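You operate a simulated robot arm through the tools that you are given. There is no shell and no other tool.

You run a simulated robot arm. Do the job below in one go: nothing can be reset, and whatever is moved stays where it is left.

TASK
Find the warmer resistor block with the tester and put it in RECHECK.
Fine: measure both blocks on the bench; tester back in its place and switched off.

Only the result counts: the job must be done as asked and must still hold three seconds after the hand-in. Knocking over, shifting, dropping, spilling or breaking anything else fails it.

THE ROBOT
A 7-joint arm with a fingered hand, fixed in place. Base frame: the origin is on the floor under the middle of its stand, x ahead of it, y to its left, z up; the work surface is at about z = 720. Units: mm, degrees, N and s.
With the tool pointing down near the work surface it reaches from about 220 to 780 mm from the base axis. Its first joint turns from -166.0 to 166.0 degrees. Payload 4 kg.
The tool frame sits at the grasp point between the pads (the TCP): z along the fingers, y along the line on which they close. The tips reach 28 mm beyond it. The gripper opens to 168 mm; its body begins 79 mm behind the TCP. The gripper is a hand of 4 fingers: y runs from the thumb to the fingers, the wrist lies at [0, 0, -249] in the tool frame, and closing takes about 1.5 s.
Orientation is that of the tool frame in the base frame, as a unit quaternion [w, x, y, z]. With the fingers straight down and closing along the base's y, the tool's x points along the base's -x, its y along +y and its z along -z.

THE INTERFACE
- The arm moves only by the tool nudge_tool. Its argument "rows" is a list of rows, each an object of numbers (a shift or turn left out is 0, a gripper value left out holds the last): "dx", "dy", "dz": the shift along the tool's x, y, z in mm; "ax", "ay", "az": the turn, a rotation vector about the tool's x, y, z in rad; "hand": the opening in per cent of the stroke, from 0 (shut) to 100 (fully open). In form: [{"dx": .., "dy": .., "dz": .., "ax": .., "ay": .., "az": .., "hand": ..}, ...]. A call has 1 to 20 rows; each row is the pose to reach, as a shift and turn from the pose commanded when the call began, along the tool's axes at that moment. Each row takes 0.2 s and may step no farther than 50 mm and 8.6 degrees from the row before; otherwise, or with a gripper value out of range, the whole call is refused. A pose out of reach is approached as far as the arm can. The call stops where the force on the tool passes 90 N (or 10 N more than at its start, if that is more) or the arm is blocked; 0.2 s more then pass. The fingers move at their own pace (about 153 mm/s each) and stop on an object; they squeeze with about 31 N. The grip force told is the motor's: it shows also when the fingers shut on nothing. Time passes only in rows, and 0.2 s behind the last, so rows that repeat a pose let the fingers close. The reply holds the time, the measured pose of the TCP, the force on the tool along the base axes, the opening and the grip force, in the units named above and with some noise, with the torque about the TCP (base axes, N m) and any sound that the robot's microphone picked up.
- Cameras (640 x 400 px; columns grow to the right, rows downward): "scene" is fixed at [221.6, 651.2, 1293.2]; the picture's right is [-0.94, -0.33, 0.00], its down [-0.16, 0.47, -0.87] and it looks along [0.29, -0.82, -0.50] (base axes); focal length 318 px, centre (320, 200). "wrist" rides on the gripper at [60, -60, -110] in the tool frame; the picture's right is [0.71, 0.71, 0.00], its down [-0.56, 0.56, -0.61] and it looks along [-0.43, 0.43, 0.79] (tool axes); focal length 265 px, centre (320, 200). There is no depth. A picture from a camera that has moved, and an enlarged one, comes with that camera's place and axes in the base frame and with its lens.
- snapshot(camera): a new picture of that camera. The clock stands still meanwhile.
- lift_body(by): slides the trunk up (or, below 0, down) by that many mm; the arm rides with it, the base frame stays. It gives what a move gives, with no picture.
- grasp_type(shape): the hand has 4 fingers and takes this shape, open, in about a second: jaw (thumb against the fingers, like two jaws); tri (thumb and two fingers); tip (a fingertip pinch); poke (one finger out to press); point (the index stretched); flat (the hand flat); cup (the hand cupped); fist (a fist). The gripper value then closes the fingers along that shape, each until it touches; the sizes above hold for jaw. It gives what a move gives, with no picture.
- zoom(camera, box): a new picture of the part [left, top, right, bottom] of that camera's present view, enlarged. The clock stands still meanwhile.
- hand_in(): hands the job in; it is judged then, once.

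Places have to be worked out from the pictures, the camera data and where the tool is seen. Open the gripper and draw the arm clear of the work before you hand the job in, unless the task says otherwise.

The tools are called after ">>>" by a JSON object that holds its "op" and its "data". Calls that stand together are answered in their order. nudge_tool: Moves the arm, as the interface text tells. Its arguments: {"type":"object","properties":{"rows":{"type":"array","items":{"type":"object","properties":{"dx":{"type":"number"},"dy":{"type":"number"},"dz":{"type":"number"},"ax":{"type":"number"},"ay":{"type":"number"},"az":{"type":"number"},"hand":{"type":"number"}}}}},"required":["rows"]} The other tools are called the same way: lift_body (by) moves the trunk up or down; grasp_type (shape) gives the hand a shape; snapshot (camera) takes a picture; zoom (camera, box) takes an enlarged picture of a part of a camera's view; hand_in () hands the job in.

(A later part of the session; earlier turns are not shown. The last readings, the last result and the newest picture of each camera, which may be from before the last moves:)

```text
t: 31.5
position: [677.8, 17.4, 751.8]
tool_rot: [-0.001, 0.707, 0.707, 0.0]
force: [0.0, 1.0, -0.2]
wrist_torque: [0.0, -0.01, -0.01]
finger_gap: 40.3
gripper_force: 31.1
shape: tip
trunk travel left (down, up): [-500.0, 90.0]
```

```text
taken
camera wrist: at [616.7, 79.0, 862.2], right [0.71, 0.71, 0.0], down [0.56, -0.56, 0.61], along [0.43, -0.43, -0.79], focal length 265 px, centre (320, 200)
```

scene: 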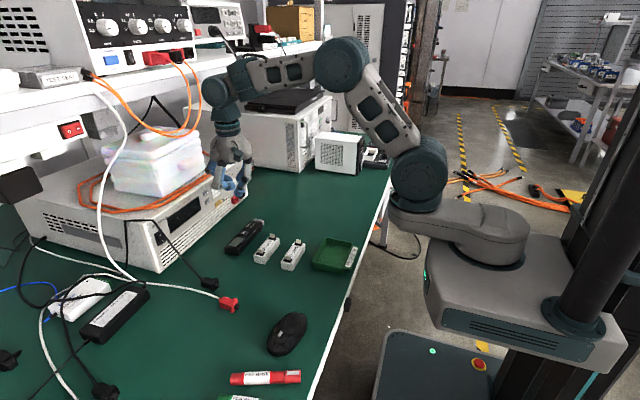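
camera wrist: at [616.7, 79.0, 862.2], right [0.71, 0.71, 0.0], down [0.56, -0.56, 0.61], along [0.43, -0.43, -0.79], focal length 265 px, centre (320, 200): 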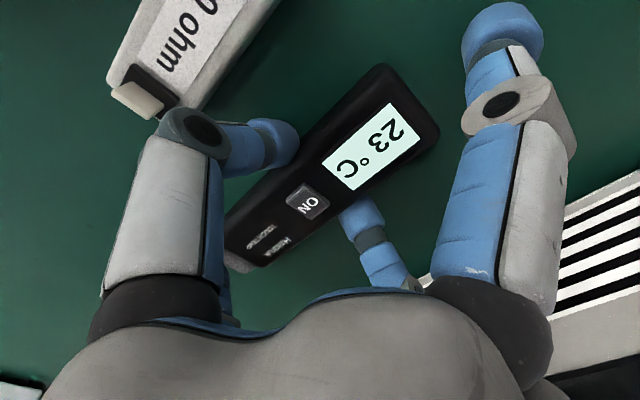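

The side fingers come in to about 101 mm radius whenever the pinch loads, ending right at the probe end and only slightly above its underside. I'll regrip with the tester sitting lower in the fingers (TCP ≈ 757) and a few mm toward the probe, so the probe stays clear of the side finger.

>>> {"op": "nudge_tool", "data": {"rows": [{"hand": 32}, {"hand": 32}, {"hand": 32}, {"hand": 32}, {"dx": -2, "dz": -2.5, "hand": 32}, {"dx": -4, "dy": 0.5, "dz": -5, "hand": 32}, {"dx": -4, "dy": 0.5, "dz": -5, "hand": 25}, {"dx": -4, "dy": 0.5, "dz": -5, "hand": 21}, {"dx": -4, "dy": 0.5, "dz": -5, "hand": 21}, {"dx": -4, "dy": 0.5, "dz": -5, "hand": 21}, {"dx": -4, "dy": 0.5, "dz": -5, "hand": 21}, {"dx": -4, "dy": 0.5, "dz": -5, "hand": 21}]}}

>>> {"op": "snapshot", "data": {"camera": "wrist"}}

>>> {"op": "zoom", "data": {"camera": "scene", "box": [190, 180, 310, 270]}}

```text
t: 34.1
position: [676.8, 13.6, 757.9]
tool_rot: [-0.002, 0.707, 0.707, 0.0]
force: [0.0, 0.1, -0.1]
wrist_torque: [0.01, 0.01, 0.01]
finger_gap: 40.3
gripper_force: 31.5
shape: tip
trunk travel left (down, up): [-500.0, 90.0]
```

```text
taken
camera wrist: at [617.4, 75.0, 866.6], right [0.71, 0.71, 0.0], down [0.56, -0.56, 0.61], along [0.43, -0.43, -0.79], focal length 265 px, centre (320, 200)
```

wrist: 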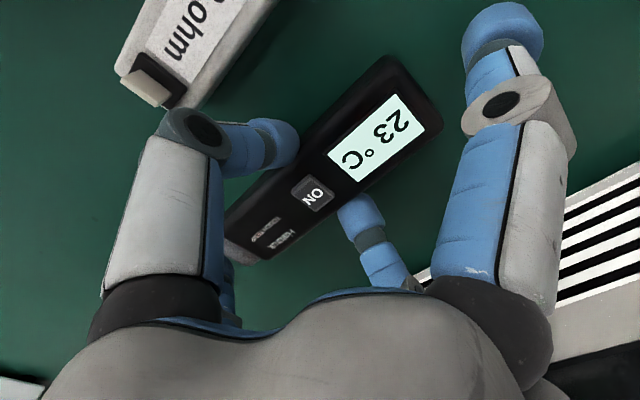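

```text
4.44 times, centred on (250, 225) of scene
camera zoom: at [221.6, 651.2, 1293.2], right [-0.94, -0.33, 0.0], down [-0.16, 0.47, -0.87], along [0.29, -0.82, -0.5], focal length 1412 px, centre (631, 89)
```

zoom: 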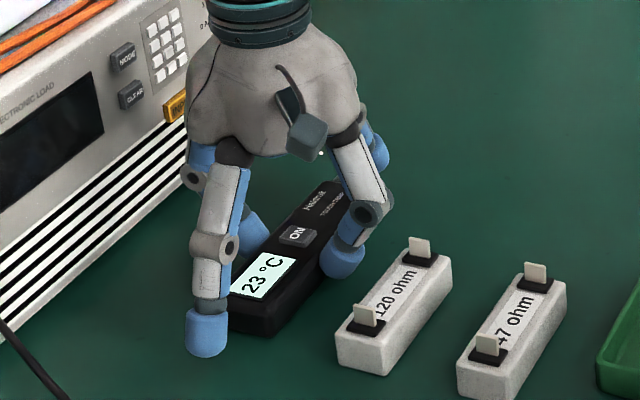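

The grip is solid (31 N) with the tester lower in the fingers. I lift it straight up 80 mm gently and check that it hangs level.

>>> {"op": "nudge_tool", "data": {"rows": [{"dz": -2, "hand": 21}, {"dz": -5, "hand": 21}, {"dz": -10, "hand": 21}, {"dz": -20, "hand": 21}, {"dz": -35, "hand": 21}, {"dz": -50, "hand": 21}, {"dz": -65, "hand": 21}, {"dz": -75, "hand": 21}, {"dz": -80, "hand": 21}, {"dz": -80, "hand": 21}]}}

>>> {"op": "snapshot", "data": {"camera": "wrist"}}

>>> {"op": "zoom", "data": {"camera": "scene", "box": [190, 160, 310, 250]}}

```text
t: 36.3
position: [677.4, 12.8, 837.5]
tool_rot: [-0.001, 0.707, 0.707, 0.001]
force: [0.1, -0.8, -0.4]
wrist_torque: [0.04, -0.01, 0.0]
finger_gap: 40.4
gripper_force: 31.2
shape: tip
trunk travel left (down, up): [-500.0, 90.0]
```

```text
taken
camera wrist: at [617.3, 75.1, 947.2], right [0.71, 0.71, 0.0], down [0.56, -0.56, 0.61], along [0.43, -0.43, -0.79], focal length 265 px, centre (320, 200)
```

wrist: 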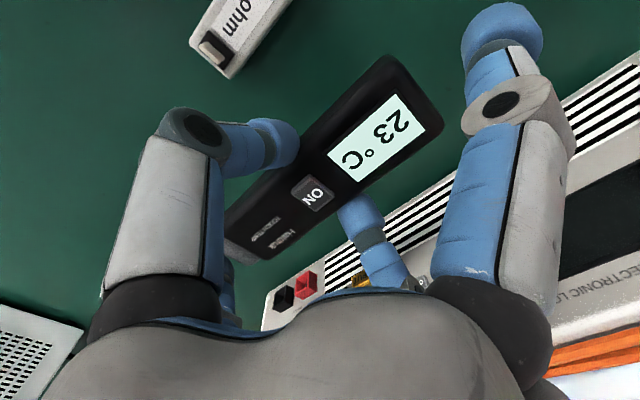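

```text
4.44 times, centred on (250, 205) of scene
camera zoom: at [221.6, 651.2, 1293.2], right [-0.94, -0.33, 0.0], down [-0.16, 0.47, -0.87], along [0.29, -0.82, -0.5], focal length 1412 px, centre (631, 178)
```

zoom: 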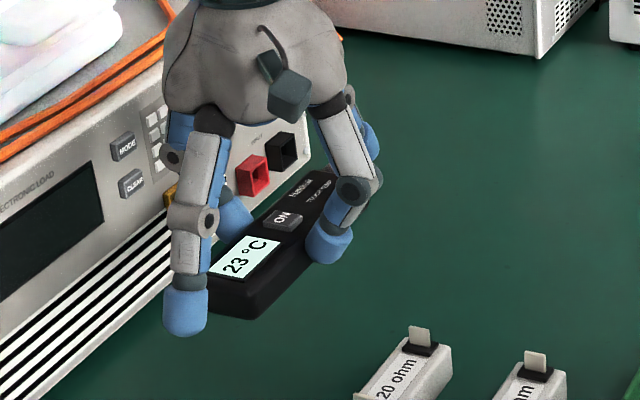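

The tester is held firmly and level. I now swing it so the probe points toward −x (another +90° about the tool axis), staying above the free bench at (690, 44).

>>> {"op": "nudge_tool", "data": {"rows": [{"dx": 3, "dy": 1, "az": 0.131, "hand": 21}, {"dx": 6, "dy": 2, "az": 0.262, "hand": 21}, {"dx": 9, "dy": 3, "az": 0.393, "hand": 21}, {"dx": 12, "dy": 4, "az": 0.524, "hand": 21}, {"dx": 15, "dy": 5, "az": 0.654, "hand": 21}, {"dx": 18, "dy": 6, "az": 0.785, "hand": 21}, {"dx": 21, "dy": 8, "az": 0.916, "hand": 21}, {"dx": 24, "dy": 9, "az": 1.047, "hand": 21}, {"dx": 26, "dy": 10, "az": 1.178, "hand": 21}, {"dx": 28, "dy": 11, "az": 1.309, "hand": 21}, {"dx": 29, "dy": 12, "az": 1.44, "hand": 21}, {"dx": 29, "dy": 13, "az": 1.571, "hand": 21}, {"dx": 29, "dy": 13, "az": 1.571, "hand": 21}]}}

>>> {"op": "snapshot", "data": {"camera": "wrist"}}

>>> {"op": "snapshot", "data": {"camera": "scene"}}

```text
t: 39.1
position: [690.5, 42.3, 837.7]
tool_rot: [-0.001, 1.0, -0.002, 0.0]
force: [-0.3, -0.1, -1.2]
wrist_torque: [-0.01, 0.0, -0.03]
finger_gap: 40.0
gripper_force: 30.8
shape: tip
trunk travel left (down, up): [-500.0, 90.0]
```

```text
taken
camera wrist: at [751.3, 103.9, 946.7], right [0.71, -0.71, 0.0], down [-0.56, -0.56, 0.61], along [-0.44, -0.43, -0.79], focal length 265 px, centre (320, 200)
```

wrist: 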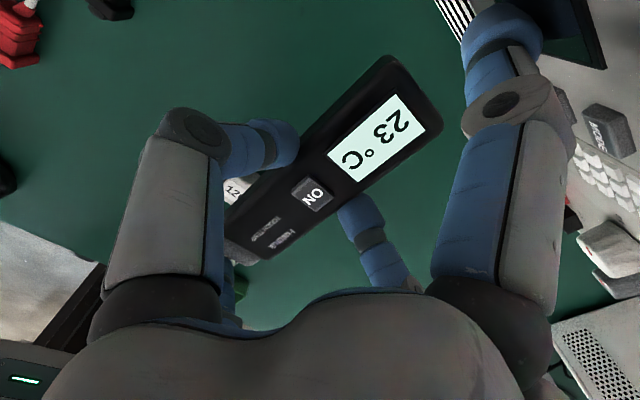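

```text
taken
```

scene: 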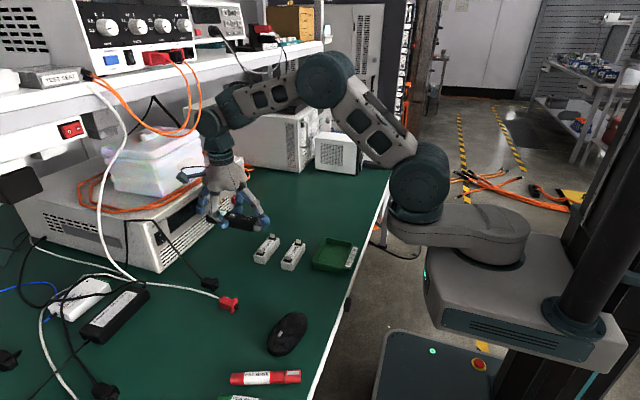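

The pose was reached. I zoom in on the scene to check the gap between the probe and the 120 ohm block and the clearance to the PSU.

>>> {"op": "zoom", "data": {"camera": "scene", "box": [180, 170, 320, 275]}}

>>> {"op": "zoom", "data": {"camera": "scene", "box": [200, 195, 290, 255]}}

```text
3.81 times, centred on (250, 222) of scene
camera zoom: at [221.6, 651.2, 1293.2], right [-0.94, -0.33, 0.0], down [-0.16, 0.47, -0.87], along [0.29, -0.82, -0.5], focal length 1210 px, centre (587, 114)
```

zoom: 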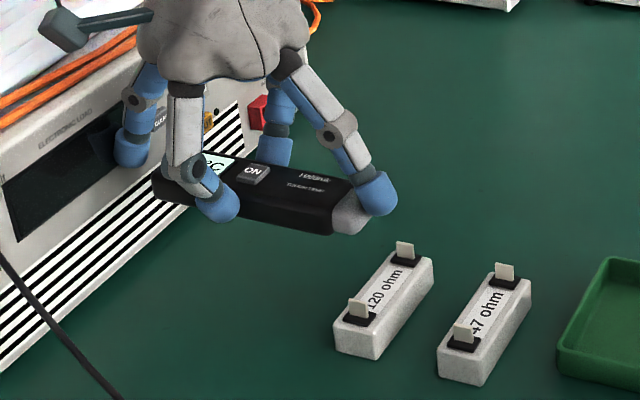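

```text
6.67 times, centred on (245, 225) of scene
camera zoom: at [221.6, 651.2, 1293.2], right [-0.94, -0.33, 0.0], down [-0.16, 0.47, -0.87], along [0.29, -0.82, -0.5], focal length 2118 px, centre (820, 33)
```

zoom: 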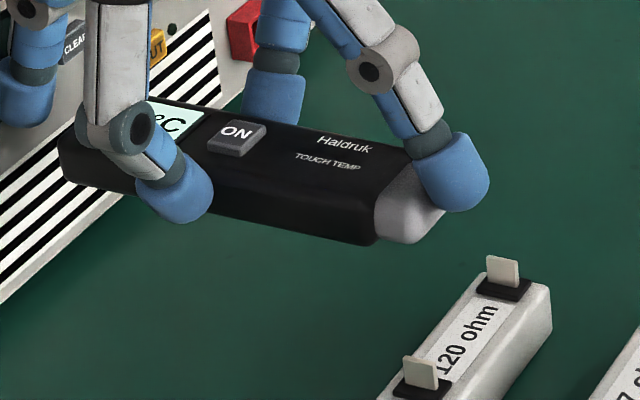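

The probe clears the side finger's underside by about 15 mm, better than feared. I tilt the probe down 15° and bring it over the 120 ohm block's near edge, still above its clips.

>>> {"op": "nudge_tool", "data": {"rows": [{"dx": 0, "dy": 0, "ay": 0.07, "hand": 21}, {"dx": 0, "dy": -1, "ay": 0.14, "hand": 21}, {"dx": -5, "dy": -1.5, "ay": 0.21, "hand": 21}, {"dx": -12, "dy": -1.5, "ay": 0.262, "hand": 21}, {"dx": -20, "dy": -1.5, "ay": 0.262, "hand": 21}, {"dx": -25, "dy": -1.5, "ay": 0.262, "hand": 21}, {"dx": -25, "dy": -1.5, "ay": 0.262, "hand": 21}]}}

>>> {"op": "zoom", "data": {"camera": "scene", "box": [200, 195, 290, 255]}}

>>> {"op": "snapshot", "data": {"camera": "wrist"}}

```text
t: 40.7
position: [665.3, 43.4, 837.1]
tool_rot: [-0.001, 0.991, -0.001, 0.131]
force: [0.3, 0.7, -1.6]
wrist_torque: [0.02, -0.03, 0.0]
finger_gap: 40.2
gripper_force: 31.3
shape: tip
trunk travel left (down, up): [-500.0, 90.0]
```

```text
6.67 times, centred on (245, 225) of scene
camera zoom: at [221.6, 651.2, 1293.2], right [-0.94, -0.33, 0.0], down [-0.16, 0.47, -0.87], along [0.29, -0.82, -0.5], focal length 2118 px, centre (820, 33)
```

zoom: 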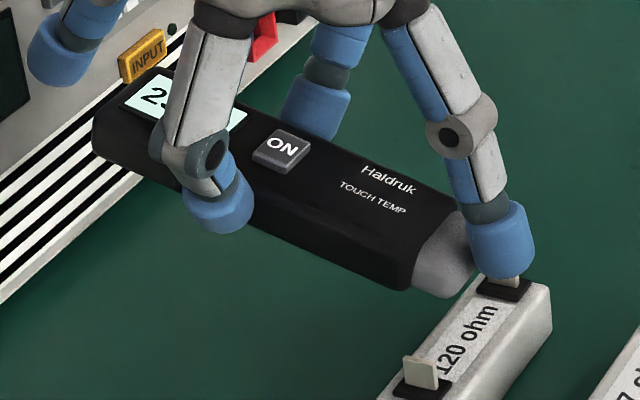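

```text
taken
camera wrist: at [696.0, 105.4, 958.7], right [0.68, -0.71, 0.18], down [-0.7, -0.56, 0.45], along [-0.22, -0.43, -0.87], focal length 265 px, centre (320, 200)
```

wrist: 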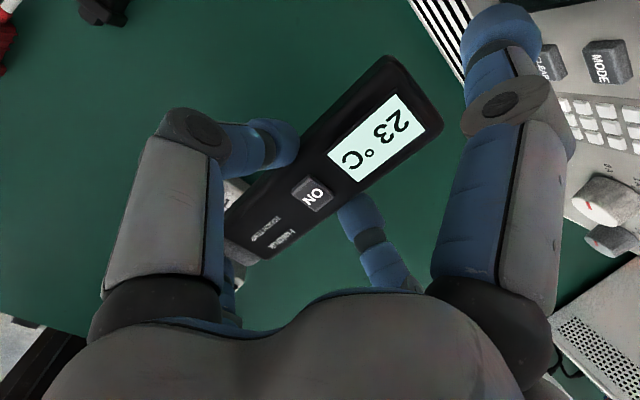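

The margin between finger and probe is thin at 15°, so I ease the tilt to 10° while shifting slightly and lowering to about 14 mm above the block.

>>> {"op": "nudge_tool", "data": {"rows": [{"dx": 6.8, "dy": -0.5, "dz": 1.8, "ay": -0.045, "hand": 21}, {"dx": 6.8, "dy": -0.5, "dz": 1.8, "ay": -0.087, "hand": 21}, {"dx": 4, "dy": -0.5, "dz": 12, "ay": -0.087, "hand": 21}, {"dx": 0.3, "dy": -0.5, "dz": 26, "ay": -0.087, "hand": 21}, {"dx": 0.3, "dy": -0.5, "dz": 26, "ay": -0.087, "hand": 21}]}}

>>> {"op": "zoom", "data": {"camera": "scene", "box": [210, 205, 290, 265]}}

>>> {"op": "snapshot", "data": {"camera": "wrist"}}

```text
t: 41.9
position: [673.7, 44.6, 811.0]
tool_rot: [-0.001, 0.996, -0.001, 0.088]
force: [0.1, -0.3, -2.5]
wrist_torque: [0.05, 0.02, 0.01]
finger_gap: 40.1
gripper_force: 31.1
shape: tip
trunk travel left (down, up): [-500.0, 90.0]
```

```text
6.67 times, centred on (250, 235) of scene
camera zoom: at [221.6, 651.2, 1293.2], right [-0.94, -0.33, 0.0], down [-0.16, 0.47, -0.87], along [0.29, -0.82, -0.5], focal length 2118 px, centre (787, -33)
```

zoom: 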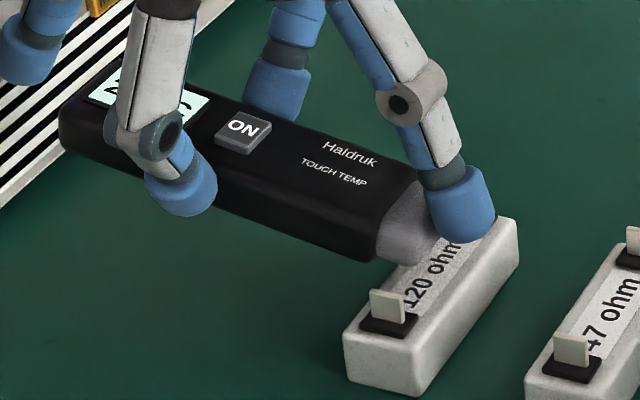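

```text
taken
camera wrist: at [713.4, 105.7, 930.6], right [0.7, -0.71, 0.12], down [-0.66, -0.56, 0.51], along [-0.29, -0.43, -0.85], focal length 265 px, centre (320, 200)
```

wrist: 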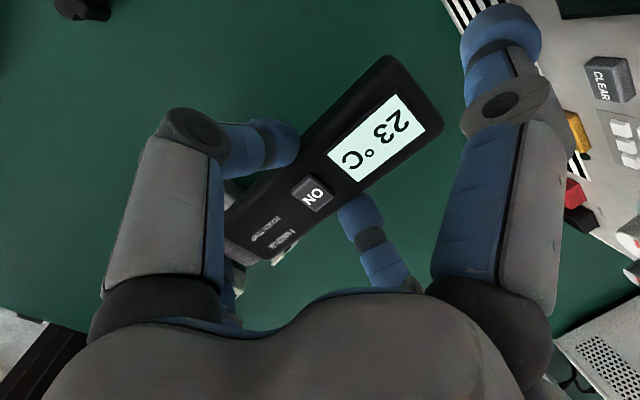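

The probe is lined up over the block's label region with the body just off the edge. I shift 3 mm further in and descend 8 mm, then creep.

>>> {"op": "nudge_tool", "data": {"rows": [{"dx": -3, "dz": -0.5, "hand": 21}, {"dx": -3.7, "dz": 3.5, "hand": 21}, {"dx": -4.35, "dz": 7.4, "hand": 21}, {"dx": -4.35, "dz": 7.4, "hand": 21}]}}

>>> {"op": "zoom", "data": {"camera": "scene", "box": [230, 215, 290, 260]}}

```text
t: 42.9
position: [670.7, 42.6, 803.4]
tool_rot: [-0.002, 0.996, 0.0, 0.087]
force: [-0.8, -0.3, -1.0]
wrist_torque: [0.02, -0.01, -0.02]
finger_gap: 40.1
gripper_force: 31.1
shape: tip
trunk travel left (down, up): [-500.0, 90.0]
```

```text
8.89 times, centred on (260, 238) of scene
camera zoom: at [221.6, 651.2, 1293.2], right [-0.94, -0.33, 0.0], down [-0.16, 0.47, -0.87], along [0.29, -0.82, -0.5], focal length 2823 px, centre (853, -133)
```

zoom: 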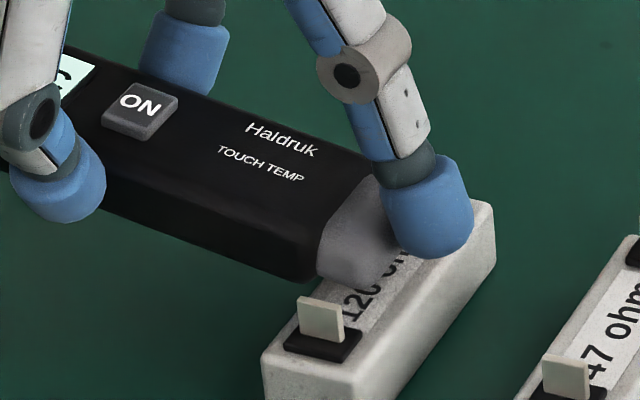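

Close now. I creep down 3 mm and look at the force.

>>> {"op": "nudge_tool", "data": {"rows": [{"dx": -0.17, "dz": 1, "hand": 21}, {"dx": -0.35, "dz": 2, "hand": 21}, {"dx": -0.5, "dz": 3, "hand": 21}, {"dx": -0.5, "dz": 3, "hand": 21}]}}

>>> {"op": "zoom", "data": {"camera": "wrist", "box": [200, 40, 480, 290]}}

```text
t: 43.9
position: [670.2, 43.5, 802.4]
tool_rot: [0.0, 0.996, -0.001, 0.087]
force: [0.3, 0.9, -0.5]
wrist_torque: [-0.04, 0.0, 0.0]
finger_gap: 40.3
gripper_force: 30.9
shape: tip
trunk travel left (down, up): [-500.0, 90.0]
```

```text
1.60 times, centred on (340, 165) of wrist
camera zoom: at [710.8, 106.1, 919.5], right [0.7, -0.71, 0.12], down [-0.66, -0.56, 0.51], along [-0.29, -0.43, -0.85], focal length 425 px, centre (288, 256)
```

zoom: 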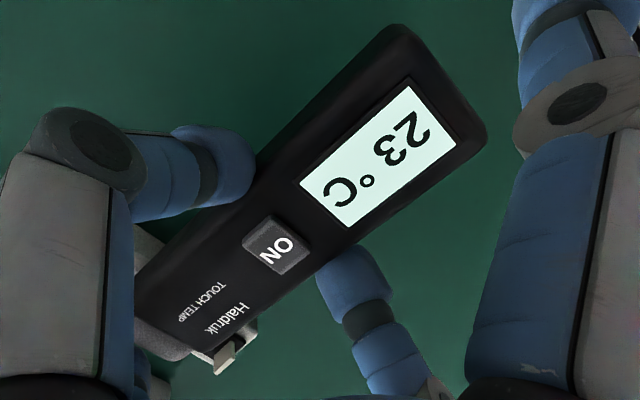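

No contact yet. I creep on in 1 mm steps.

>>> {"op": "nudge_tool", "data": {"rows": [{"dx": -0.17, "dz": 1, "hand": 21}, {"dx": -0.35, "dz": 2, "hand": 21}, {"dx": -0.35, "dz": 2, "hand": 21}]}}

>>> {"op": "zoom", "data": {"camera": "wrist", "box": [280, 60, 480, 240]}}

>>> {"op": "zoom", "data": {"camera": "scene", "box": [230, 215, 290, 260]}}

```text
t: 44.7
position: [669.5, 45.7, 799.0]
tool_rot: [-0.001, 0.996, 0.0, 0.086]
force: [0.3, -0.6, -1.8]
wrist_torque: [0.0, -0.02, -0.02]
finger_gap: 40.4
gripper_force: 30.8
shape: tip
trunk travel left (down, up): [-500.0, 90.0]
```

```text
2.22 times, centred on (380, 150) of wrist
camera zoom: at [710.6, 106.0, 917.5], right [0.7, -0.71, 0.12], down [-0.66, -0.56, 0.51], along [-0.29, -0.43, -0.85], focal length 590 px, centre (187, 311)
```

zoom: 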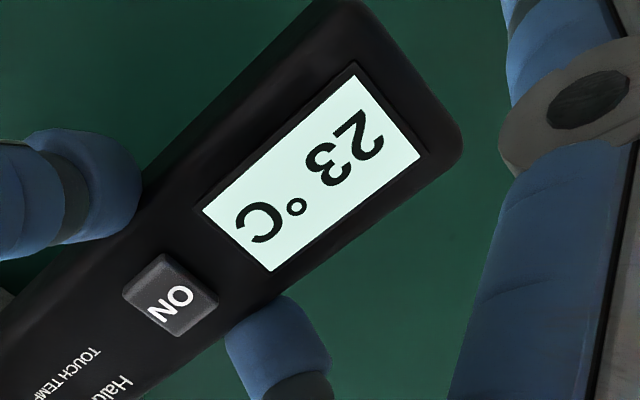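

```text
8.89 times, centred on (260, 238) of scene
camera zoom: at [221.6, 651.2, 1293.2], right [-0.94, -0.33, 0.0], down [-0.16, 0.47, -0.87], along [0.29, -0.82, -0.5], focal length 2823 px, centre (853, -133)
```

zoom: 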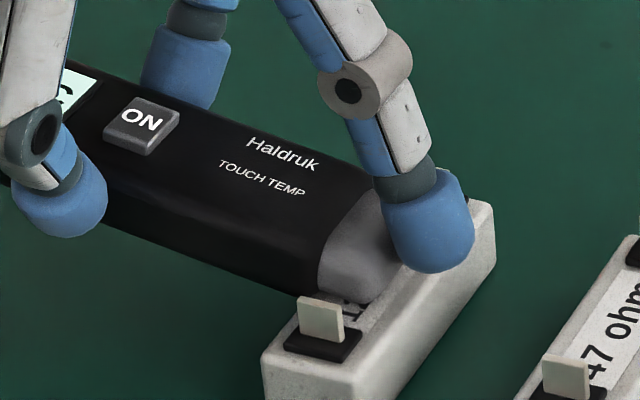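

Still no force and 23 °C. Continuing down 1 mm at a time.

>>> {"op": "nudge_tool", "data": {"rows": [{"dx": -0.17, "dz": 1, "hand": 21}, {"dx": -0.35, "dz": 2, "hand": 21}, {"dx": -0.35, "dz": 2, "hand": 21}]}}

>>> {"op": "zoom", "data": {"camera": "wrist", "box": [280, 60, 480, 240]}}

>>> {"op": "zoom", "data": {"camera": "scene", "box": [240, 225, 290, 260]}}

```text
t: 45.5
position: [671.0, 43.7, 796.8]
tool_rot: [-0.001, 0.996, -0.001, 0.086]
force: [-0.2, 0.2, -1.2]
wrist_torque: [0.01, 0.04, -0.03]
finger_gap: 40.1
gripper_force: 31.0
shape: tip
trunk travel left (down, up): [-500.0, 90.0]
```

```text
2.22 times, centred on (380, 150) of wrist
camera zoom: at [710.8, 106.1, 915.3], right [0.7, -0.71, 0.12], down [-0.66, -0.56, 0.51], along [-0.29, -0.43, -0.85], focal length 590 px, centre (187, 311)
```

zoom: 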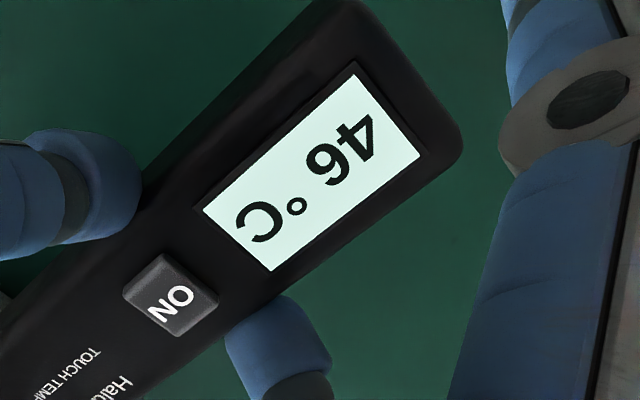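

```text
11.43 times, centred on (265, 242) of scene
camera zoom: at [221.6, 651.2, 1293.2], right [-0.94, -0.33, 0.0], down [-0.16, 0.47, -0.87], along [0.29, -0.82, -0.5], focal length 3630 px, centre (949, -286)
```

zoom: 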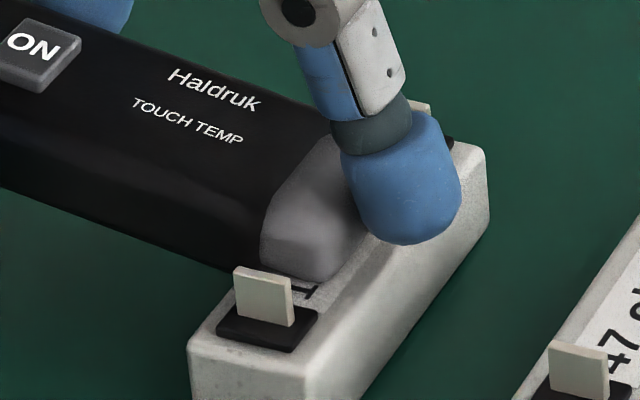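

Contact registered — the display jumped to about 46 °C. I hold the pose for a few seconds to let the reading settle.

>>> {"op": "nudge_tool", "data": {"rows": [{"hand": 21}, {"hand": 21}, {"hand": 21}, {"hand": 21}, {"hand": 21}, {"hand": 21}, {"hand": 21}, {"hand": 21}, {"hand": 21}, {"hand": 21}, {"hand": 21}, {"hand": 21}, {"hand": 21}, {"hand": 21}, {"hand": 21}]}}

>>> {"op": "zoom", "data": {"camera": "wrist", "box": [320, 80, 440, 190]}}

```text
t: 48.7
position: [671.4, 43.9, 796.5]
tool_rot: [-0.001, 0.996, 0.0, 0.087]
force: [0.1, 0.2, -1.1]
wrist_torque: [0.03, 0.03, 0.01]
finger_gap: 40.1
gripper_force: 31.2
shape: tip
trunk travel left (down, up): [-500.0, 90.0]
```

```text
3.64 times, centred on (380, 135) of wrist
camera zoom: at [710.8, 106.1, 915.3], right [0.7, -0.71, 0.12], down [-0.66, -0.56, 0.51], along [-0.29, -0.43, -0.85], focal length 965 px, centre (102, 436)
```

zoom: 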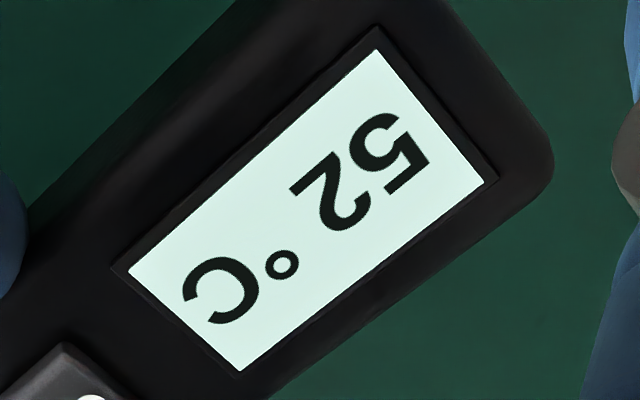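

Now 52 °C and possibly still rising; I wait 3 more seconds to be sure it has settled.

>>> {"op": "nudge_tool", "data": {"rows": [{"hand": 21}, {"hand": 21}, {"hand": 21}, {"hand": 21}, {"hand": 21}, {"hand": 21}, {"hand": 21}, {"hand": 21}, {"hand": 21}, {"hand": 21}, {"hand": 21}, {"hand": 21}, {"hand": 21}, {"hand": 21}, {"hand": 21}]}}

>>> {"op": "zoom", "data": {"camera": "wrist", "box": [320, 80, 440, 190]}}

>>> {"op": "zoom", "data": {"camera": "scene", "box": [230, 215, 310, 275]}}

```text
t: 51.9
position: [671.5, 44.7, 797.0]
tool_rot: [-0.001, 0.996, -0.001, 0.088]
force: [-0.4, 0.2, -1.2]
wrist_torque: [0.02, 0.05, 0.01]
finger_gap: 40.1
gripper_force: 31.0
shape: tip
trunk travel left (down, up): [-500.0, 90.0]
```

```text
3.64 times, centred on (380, 135) of wrist
camera zoom: at [710.8, 106.1, 915.3], right [0.7, -0.71, 0.12], down [-0.66, -0.56, 0.51], along [-0.29, -0.43, -0.85], focal length 965 px, centre (102, 436)
```

zoom: 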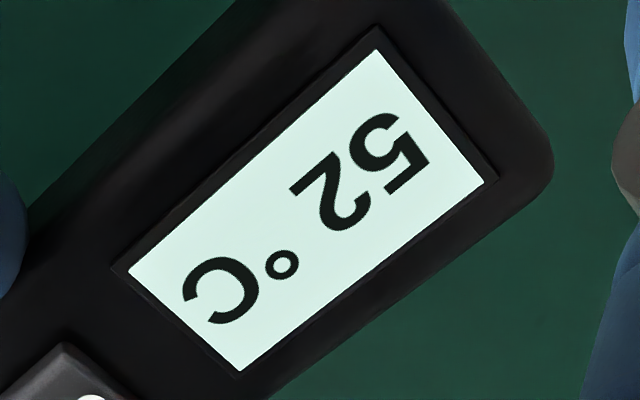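

```text
6.67 times, centred on (270, 245) of scene
camera zoom: at [221.6, 651.2, 1293.2], right [-0.94, -0.33, 0.0], down [-0.16, 0.47, -0.87], along [0.29, -0.82, -0.5], focal length 2118 px, centre (653, -100)
```

zoom: 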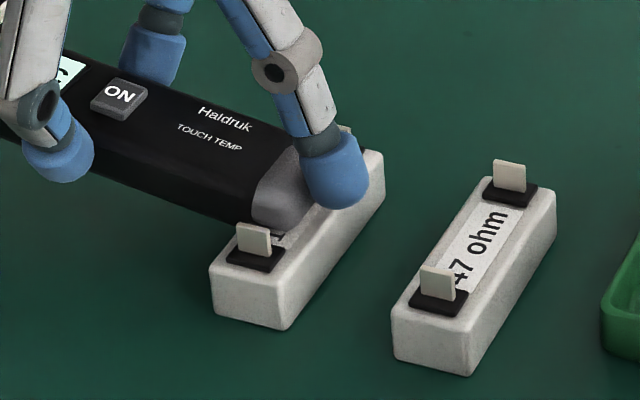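

The 120 ohm block settles at 52 °C. I lift off vertically and level the tester.

>>> {"op": "nudge_tool", "data": {"rows": [{"dx": 0.9, "dz": -5, "hand": 21}, {"dx": 2.6, "dz": -15, "hand": 21}, {"dx": 5.2, "dz": -29.5, "hand": 21}, {"dx": 8, "dz": -45, "ay": -0.09, "hand": 21}, {"dx": 10.4, "dz": -59, "ay": -0.1745, "hand": 21}, {"dx": 10.4, "dz": -59, "ay": -0.1745, "hand": 21}]}}

>>> {"op": "zoom", "data": {"camera": "scene", "box": [190, 170, 330, 275]}}

```text
t: 53.3
position: [671.4, 44.2, 856.0]
tool_rot: [-0.001, 1.0, 0.0, 0.0]
force: [-0.2, -0.1, -1.6]
wrist_torque: [-0.03, 0.02, -0.03]
finger_gap: 40.3
gripper_force: 30.9
shape: tip
trunk travel left (down, up): [-500.0, 90.0]
```

```text
3.81 times, centred on (260, 222) of scene
camera zoom: at [221.6, 651.2, 1293.2], right [-0.94, -0.33, 0.0], down [-0.16, 0.47, -0.87], along [0.29, -0.82, -0.5], focal length 1210 px, centre (549, 114)
```

zoom: 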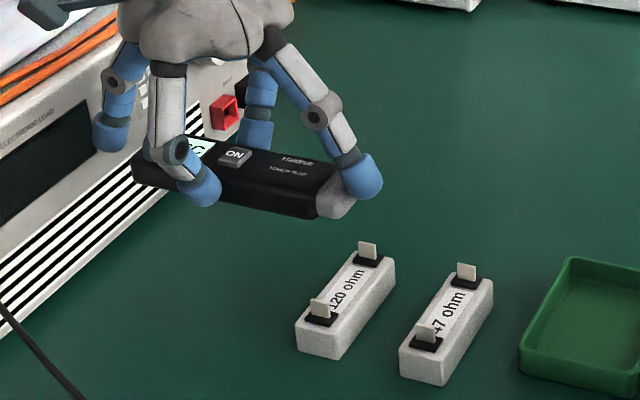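

All clear; blocks unmoved. I swing the tester back toward yaw 0 while moving toward the base at safe height, in two parts.

>>> {"op": "nudge_tool", "data": {"rows": [{"dx": -5, "dz": -5, "az": -0.131, "hand": 21}, {"dx": -10, "dz": -10, "az": -0.262, "hand": 21}, {"dx": -17, "dz": -10, "az": -0.393, "hand": 21}, {"dx": -24, "dz": -10, "az": -0.524, "hand": 21}, {"dx": -31, "dz": -10, "az": -0.654, "hand": 21}, {"dx": -38, "dz": -10, "az": -0.785, "hand": 21}, {"dx": -45, "dz": -10, "az": -0.916, "hand": 21}, {"dx": -52, "dz": -10, "az": -1.047, "hand": 21}, {"dx": -59, "dz": -10, "az": -1.178, "hand": 21}, {"dx": -66, "dz": -10, "az": -1.309, "hand": 21}, {"dx": -73, "dz": -10, "az": -1.44, "hand": 21}, {"dx": -80, "dz": -10, "az": -1.571, "hand": 21}, {"dx": -80, "dz": -10, "az": -1.571, "hand": 21}]}}

>>> {"op": "nudge_tool", "data": {"rows": [{"dy": -14, "az": -0.131, "hand": 21}, {"dy": -28, "az": -0.262, "hand": 21}, {"dy": -42, "az": -0.393, "hand": 21}, {"dy": -56, "az": -0.524, "hand": 21}, {"dy": -70, "az": -0.654, "hand": 21}, {"dy": -84, "az": -0.785, "hand": 21}, {"dy": -98, "az": -0.916, "hand": 21}, {"dy": -112, "az": -1.047, "hand": 21}, {"dy": -126, "az": -1.178, "hand": 21}, {"dy": -140, "az": -1.309, "hand": 21}, {"dy": -153, "az": -1.44, "hand": 21}, {"dy": -166, "az": -1.571, "hand": 21}, {"dy": -166, "az": -1.571, "hand": 21}]}}

>>> {"op": "snapshot", "data": {"camera": "wrist"}}

>>> {"op": "zoom", "data": {"camera": "scene", "box": [240, 150, 400, 280]}}

```text
t: 56.1
position: [589.6, 44.1, 865.8]
tool_rot: [0.0, 0.707, 0.707, 0.001]
force: [-0.4, -0.4, -1.5]
wrist_torque: [0.03, 0.01, -0.02]
finger_gap: 40.1
gripper_force: 31.0
shape: tip
trunk travel left (down, up): [-500.0, 90.0]
```

```text
t: 58.9
position: [424.0, 43.4, 868.4]
tool_rot: [0.0, -0.001, 1.0, 0.001]
force: [-1.2, -0.3, -1.2]
wrist_torque: [-0.01, -0.03, -0.01]
finger_gap: 40.1
gripper_force: 30.8
shape: tip
trunk travel left (down, up): [-500.0, 90.0]
```

```text
taken
camera wrist: at [362.9, -14.4, 976.8], right [-0.71, 0.71, 0.0], down [0.56, 0.56, 0.61], along [0.43, 0.44, -0.79], focal length 265 px, centre (320, 200)
```

wrist: 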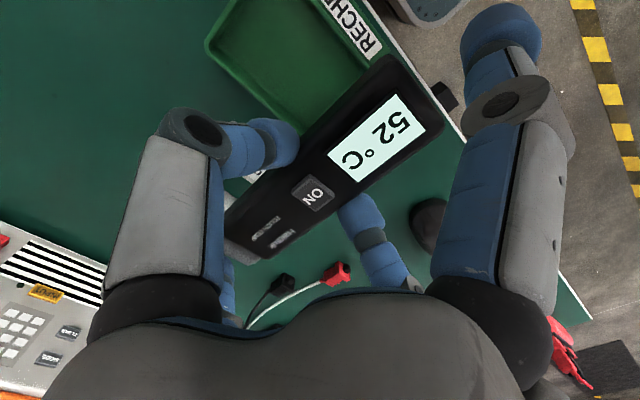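

```text
3.08 times, centred on (320, 215) of scene
camera zoom: at [221.6, 651.2, 1293.2], right [-0.94, -0.33, 0.0], down [-0.16, 0.47, -0.87], along [0.29, -0.82, -0.5], focal length 977 px, centre (320, 154)
```

zoom: 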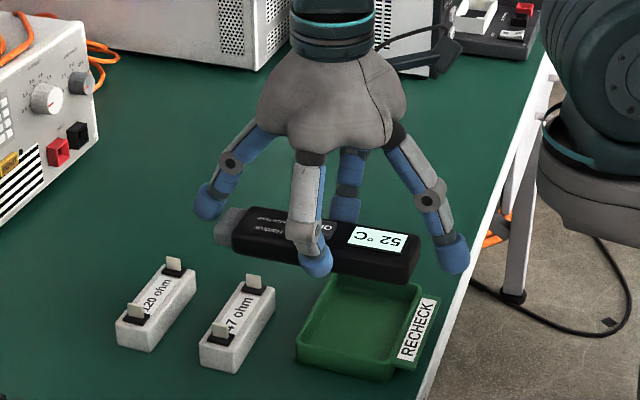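

The tester now points +x over the tray side, holding the last value (52 °C). I tilt it 10° and descend so the probe is about 14 mm over the 47 ohm block.

>>> {"op": "nudge_tool", "data": {"rows": [{"dx": -2.3, "dy": -0.5, "ay": 0.09, "hand": 21}, {"dx": -2.3, "dy": -0.5, "dz": 10, "ay": 0.1745, "hand": 21}, {"dx": -2.3, "dy": -0.5, "dz": 25, "ay": 0.1745, "hand": 21}, {"dx": -2.3, "dy": -0.5, "dz": 40, "ay": 0.1745, "hand": 21}, {"dx": -2.3, "dy": -0.5, "dz": 55, "ay": 0.1745, "hand": 21}, {"dx": -2.3, "dy": -0.5, "dz": 55, "ay": 0.1745, "hand": 21}]}}

>>> {"op": "zoom", "data": {"camera": "scene", "box": [260, 205, 360, 280]}}

>>> {"op": "snapshot", "data": {"camera": "wrist"}}

```text
t: 60.3
position: [428.2, 44.2, 811.7]
tool_rot: [-0.087, -0.001, 0.996, 0.001]
force: [-0.3, 0.0, -0.9]
wrist_torque: [0.02, 0.01, -0.04]
finger_gap: 40.2
gripper_force: 30.8
shape: tip
trunk travel left (down, up): [-500.0, 90.0]
```

```text
5.33 times, centred on (310, 242) of scene
camera zoom: at [221.6, 651.2, 1293.2], right [-0.94, -0.33, 0.0], down [-0.16, 0.47, -0.87], along [0.29, -0.82, -0.5], focal length 1694 px, centre (373, -27)
```

zoom: 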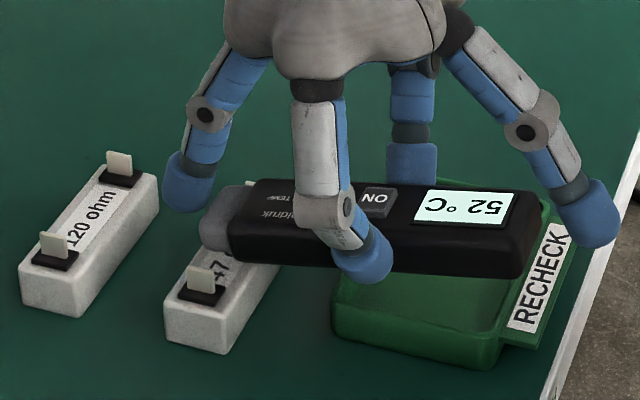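

```text
taken
camera wrist: at [387.1, -14.6, 929.8], right [-0.7, 0.71, 0.12], down [0.66, 0.56, 0.51], along [0.29, 0.44, -0.85], focal length 265 px, centre (320, 200)
```

wrist: 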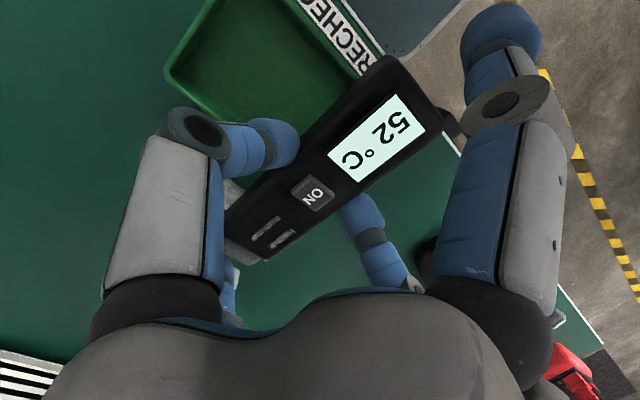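

The probe is above the 47 ohm block, slightly too far in. I shift 2.5 mm back and descend 8 mm.

>>> {"op": "nudge_tool", "data": {"rows": [{"dx": 2.5, "dy": -1, "dz": 0.4, "hand": 21}, {"dx": 1.8, "dy": -1, "dz": 4.4, "hand": 21}, {"dx": 1.1, "dy": -1, "dz": 8.3, "hand": 21}, {"dx": 1.1, "dy": -1, "dz": 8.3, "hand": 21}]}}

>>> {"op": "zoom", "data": {"camera": "scene", "box": [265, 220, 325, 265]}}

```text
t: 61.3
position: [423.5, 43.1, 804.5]
tool_rot: [-0.087, 0.001, 0.996, 0.001]
force: [0.7, -0.2, -1.5]
wrist_torque: [0.0, 0.01, -0.01]
finger_gap: 40.0
gripper_force: 30.6
shape: tip
trunk travel left (down, up): [-500.0, 90.0]
```

```text
8.89 times, centred on (295, 242) of scene
camera zoom: at [221.6, 651.2, 1293.2], right [-0.94, -0.33, 0.0], down [-0.16, 0.47, -0.87], along [0.29, -0.82, -0.5], focal length 2823 px, centre (542, -178)
```

zoom: 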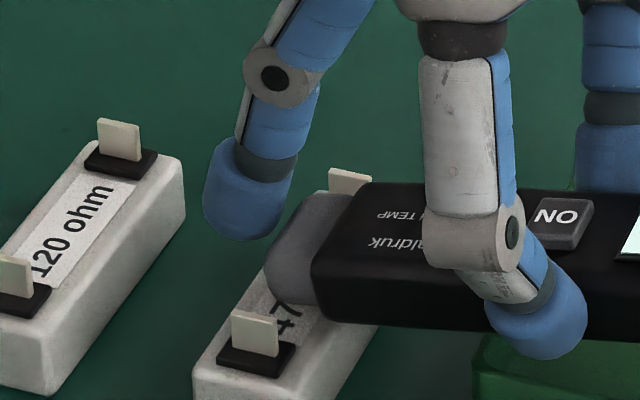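

The probe's near corner is about 8 mm inside the block edge with the body right at the edge. I tilt 3° more while raising 3 mm so the probe is clearly the lowest point.

>>> {"op": "nudge_tool", "data": {"rows": [{"dx": -0.46, "dz": -3.1, "hand": 21}, {"dx": -0.46, "dz": -3.1, "ay": 0.026, "hand": 21}, {"dx": -0.46, "dz": -3.1, "ay": 0.052, "hand": 21}, {"dx": -0.46, "dz": -3.1, "ay": 0.052, "hand": 21}]}}

>>> {"op": "zoom", "data": {"camera": "scene", "box": [265, 220, 325, 265]}}

```text
t: 62.3
position: [425.1, 41.6, 806.8]
tool_rot: [-0.113, 0.0, 0.994, 0.001]
force: [0.5, -0.3, -1.3]
wrist_torque: [-0.01, 0.01, 0.0]
finger_gap: 40.2
gripper_force: 31.0
shape: tip
trunk travel left (down, up): [-500.0, 90.0]
```

```text
8.89 times, centred on (295, 242) of scene
camera zoom: at [221.6, 651.2, 1293.2], right [-0.94, -0.33, 0.0], down [-0.16, 0.47, -0.87], along [0.29, -0.82, -0.5], focal length 2823 px, centre (542, -178)
```

zoom: 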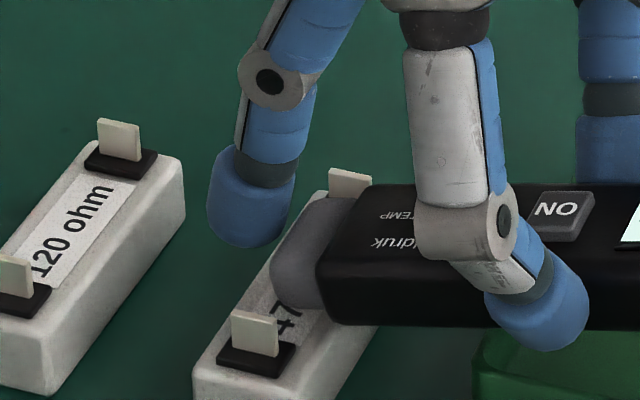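

Good geometry. I creep down 4 mm first.

>>> {"op": "nudge_tool", "data": {"rows": [{"dx": -0.3, "dz": 1.3, "hand": 21}, {"dx": -0.6, "dz": 2.6, "hand": 21}, {"dx": -0.9, "dz": 3.9, "hand": 21}, {"dx": -0.9, "dz": 3.9, "hand": 21}]}}

>>> {"op": "zoom", "data": {"camera": "wrist", "box": [320, 80, 440, 190]}}

>>> {"op": "zoom", "data": {"camera": "scene", "box": [265, 220, 325, 265]}}

```text
t: 63.3
position: [425.4, 42.7, 803.5]
tool_rot: [-0.114, 0.001, 0.994, 0.001]
force: [0.2, -0.8, -0.7]
wrist_torque: [-0.03, 0.03, -0.02]
finger_gap: 40.1
gripper_force: 31.6
shape: tip
trunk travel left (down, up): [-500.0, 90.0]
```

```text
3.64 times, centred on (380, 135) of wrist
camera zoom: at [390.8, -16.4, 923.2], right [-0.69, 0.71, 0.16], down [0.68, 0.56, 0.47], along [0.25, 0.44, -0.87], focal length 965 px, centre (102, 436)
```

zoom: 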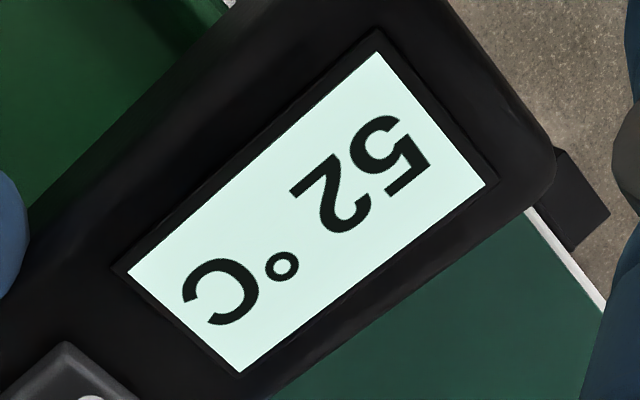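

```text
8.89 times, centred on (295, 242) of scene
camera zoom: at [221.6, 651.2, 1293.2], right [-0.94, -0.33, 0.0], down [-0.16, 0.47, -0.87], along [0.29, -0.82, -0.5], focal length 2823 px, centre (542, -178)
```

zoom: 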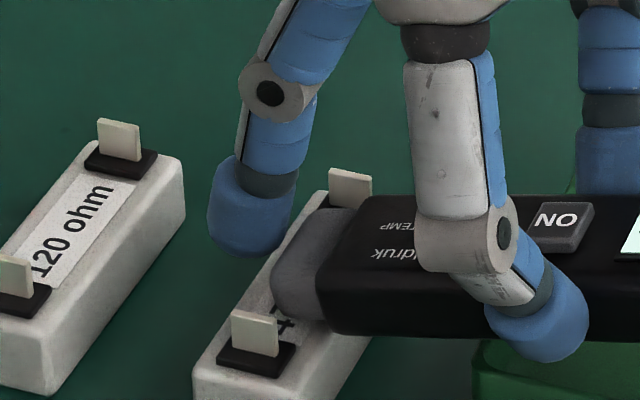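

Still 52 °C held value, no contact. I creep down 1 mm at a time.

>>> {"op": "nudge_tool", "data": {"rows": [{"dx": -0.23, "dz": 1, "hand": 21}, {"dx": -0.23, "dz": 1, "hand": 21}]}}

>>> {"op": "zoom", "data": {"camera": "wrist", "box": [320, 80, 440, 190]}}

>>> {"op": "nudge_tool", "data": {"rows": [{"dx": -0.23, "dz": 1, "hand": 21}, {"dx": -0.23, "dz": 1, "hand": 21}]}}

>>> {"op": "zoom", "data": {"camera": "wrist", "box": [320, 80, 440, 190]}}

>>> {"op": "zoom", "data": {"camera": "scene", "box": [265, 220, 325, 265]}}

```text
t: 63.9
position: [425.8, 42.2, 801.8]
tool_rot: [-0.114, 0.0, 0.993, 0.001]
force: [-0.3, -0.5, -1.2]
wrist_torque: [-0.03, -0.08, 0.04]
finger_gap: 40.1
gripper_force: 30.5
shape: tip
trunk travel left (down, up): [-500.0, 90.0]
```

```text
3.64 times, centred on (380, 135) of wrist
camera zoom: at [390.7, -16.6, 922.3], right [-0.69, 0.71, 0.16], down [0.68, 0.56, 0.47], along [0.25, 0.44, -0.87], focal length 965 px, centre (102, 436)
```

zoom: 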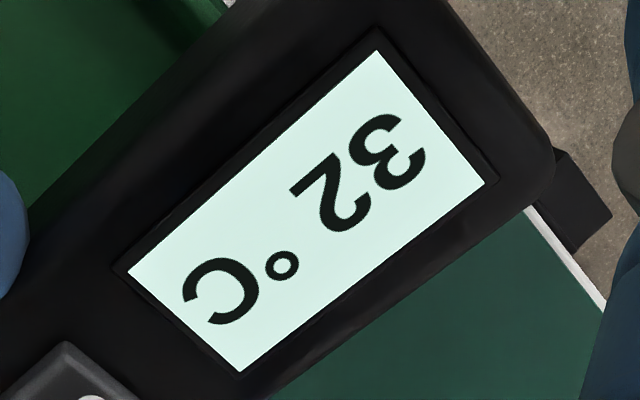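

```text
t: 64.5
position: [425.2, 42.0, 802.8]
tool_rot: [-0.113, 0.0, 0.994, 0.001]
force: [-0.9, -0.2, 0.4]
wrist_torque: [-0.04, -0.14, -0.03]
finger_gap: 39.8
gripper_force: 30.8
shape: tip
trunk travel left (down, up): [-500.0, 90.0]
```

```text
3.64 times, centred on (380, 135) of wrist
camera zoom: at [390.6, -16.2, 921.6], right [-0.69, 0.71, 0.16], down [0.68, 0.56, 0.47], along [0.25, 0.44, -0.87], focal length 965 px, centre (102, 436)
```

zoom: 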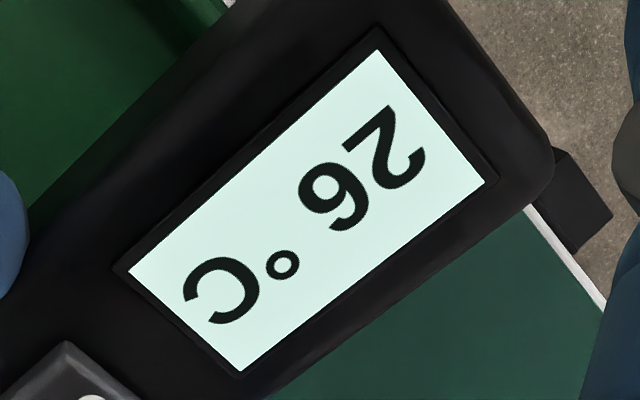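

```text
8.89 times, centred on (295, 242) of scene
camera zoom: at [221.6, 651.2, 1293.2], right [-0.94, -0.33, 0.0], down [-0.16, 0.47, -0.87], along [0.29, -0.82, -0.5], focal length 2823 px, centre (542, -178)
```

zoom: 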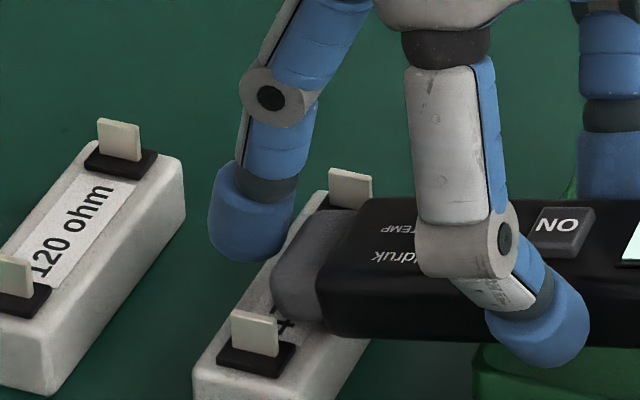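

Contact with the 47 ohm block; the reading fell to 26 °C. I hold for a few seconds so it settles.

>>> {"op": "nudge_tool", "data": {"rows": [{"hand": 21}, {"hand": 21}, {"hand": 21}, {"hand": 21}, {"hand": 21}, {"hand": 21}, {"hand": 21}, {"hand": 21}, {"hand": 21}, {"hand": 21}, {"hand": 21}, {"hand": 21}, {"hand": 21}, {"hand": 21}, {"hand": 21}, {"hand": 21}, {"hand": 21}, {"hand": 21}]}}

>>> {"op": "zoom", "data": {"camera": "wrist", "box": [320, 80, 440, 190]}}

```text
t: 68.3
position: [424.7, 43.3, 800.9]
tool_rot: [-0.114, 0.0, 0.994, 0.001]
force: [-0.1, -0.1, -0.2]
wrist_torque: [-0.02, -0.1, -0.02]
finger_gap: 40.1
gripper_force: 31.0
shape: tip
trunk travel left (down, up): [-500.0, 90.0]
```

```text
3.64 times, centred on (380, 135) of wrist
camera zoom: at [390.6, -16.2, 921.6], right [-0.69, 0.71, 0.16], down [0.68, 0.56, 0.47], along [0.25, 0.44, -0.87], focal length 965 px, centre (102, 436)
```

zoom: 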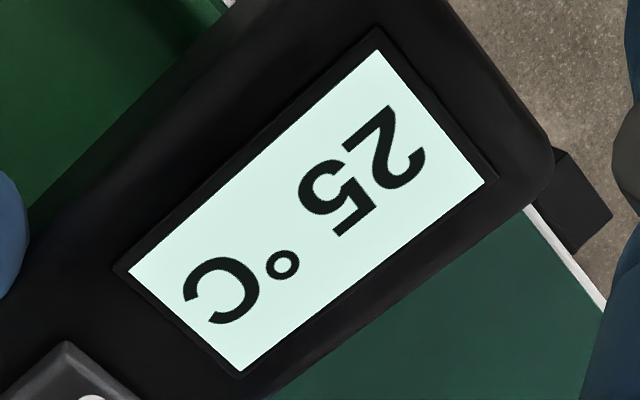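

The 47 ohm block reads 25 °C versus 52 °C for the 120 ohm, so the 120 ohm is the warmer one. I lift off, level out, and start bringing the tester back to its place.

>>> {"op": "nudge_tool", "data": {"rows": [{"dx": 1.1, "dz": -5, "hand": 21}, {"dx": 3.4, "dz": -15, "hand": 21}, {"dx": 6.8, "dz": -29.5, "hand": 21}, {"dx": 10, "dz": -45, "ay": -0.11, "hand": 21}, {"dx": 14.6, "dz": -63.3, "ay": -0.2265, "hand": 21}, {"dx": 14.6, "dz": -63.3, "ay": -0.2265, "hand": 21}]}}

>>> {"op": "snapshot", "data": {"camera": "scene"}}

>>> {"op": "snapshot", "data": {"camera": "wrist"}}

```text
t: 69.7
position: [425.6, 41.4, 867.4]
tool_rot: [-0.001, 0.0, 1.0, 0.001]
force: [-0.8, -0.3, -0.4]
wrist_torque: [0.03, 0.03, 0.02]
finger_gap: 40.3
gripper_force: 30.9
shape: tip
trunk travel left (down, up): [-500.0, 90.0]
```

```text
taken
```

scene: 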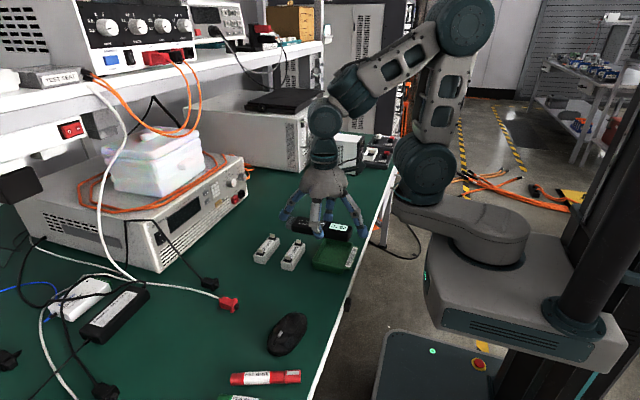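

```text
taken
camera wrist: at [364.0, -17.3, 976.5], right [-0.71, 0.71, 0.0], down [0.56, 0.56, 0.62], along [0.44, 0.44, -0.79], focal length 265 px, centre (320, 200)
```

wrist: 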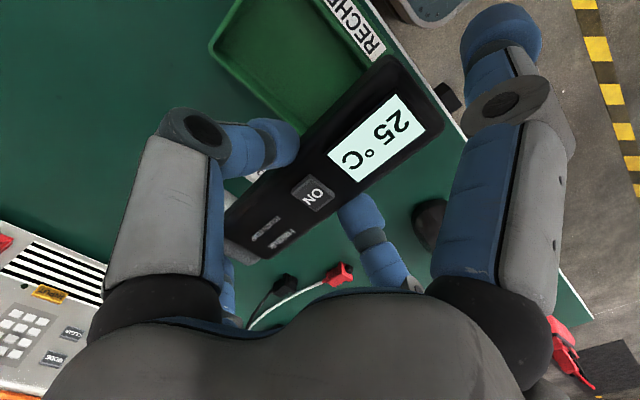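

Blocks and tray are undisturbed. I swing the tester back to its original heading while moving toward its place at height.

>>> {"op": "nudge_tool", "data": {"rows": [{"dx": -16, "dy": -2, "az": 0.131, "hand": 21}, {"dx": -33, "dy": -4, "az": 0.262, "hand": 21}, {"dx": -50, "dy": -6, "az": 0.393, "hand": 21}, {"dx": -67, "dy": -8, "az": 0.524, "hand": 21}, {"dx": -84, "dy": -10, "az": 0.654, "hand": 21}, {"dx": -101, "dy": -12, "az": 0.785, "hand": 21}, {"dx": -118, "dy": -14, "az": 0.916, "hand": 21}, {"dx": -135, "dy": -16, "az": 1.047, "hand": 21}, {"dx": -152, "dy": -18, "az": 1.178, "hand": 21}, {"dx": -169, "dy": -20, "az": 1.309, "hand": 21}, {"dx": -192, "dy": -23, "az": 1.44, "hand": 21}, {"dx": -215, "dy": -27, "az": 1.571, "hand": 21}, {"dx": -235, "dy": -27, "az": 1.571, "hand": 21}, {"dx": -252, "dy": -27, "az": 1.571, "hand": 21}, {"dx": -252, "dy": -27, "az": 1.571, "hand": 21}, {"dx": -252, "dy": -27, "az": 1.571, "hand": 21}]}}

>>> {"op": "snapshot", "data": {"camera": "wrist"}}

```text
t: 73.1
position: [676.7, 15.9, 865.2]
tool_rot: [-0.002, 0.708, 0.707, 0.0]
force: [-0.4, 0.2, 0.0]
wrist_torque: [0.02, 0.02, 0.0]
finger_gap: 40.1
gripper_force: 31.2
shape: tip
trunk travel left (down, up): [-500.0, 90.0]
```

```text
taken
camera wrist: at [617.1, 77.3, 974.9], right [0.71, 0.71, 0.0], down [0.56, -0.56, 0.61], along [0.43, -0.43, -0.79], focal length 265 px, centre (320, 200)
```

wrist: 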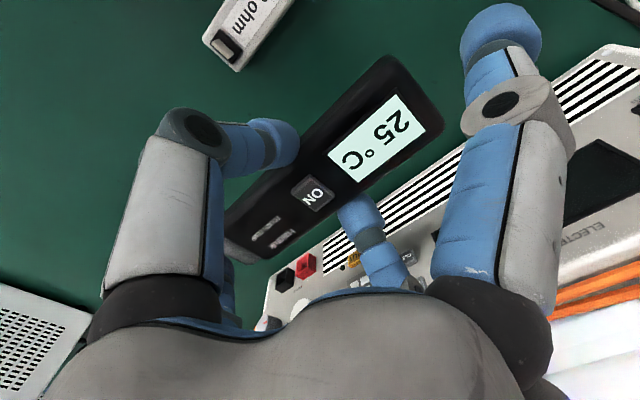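

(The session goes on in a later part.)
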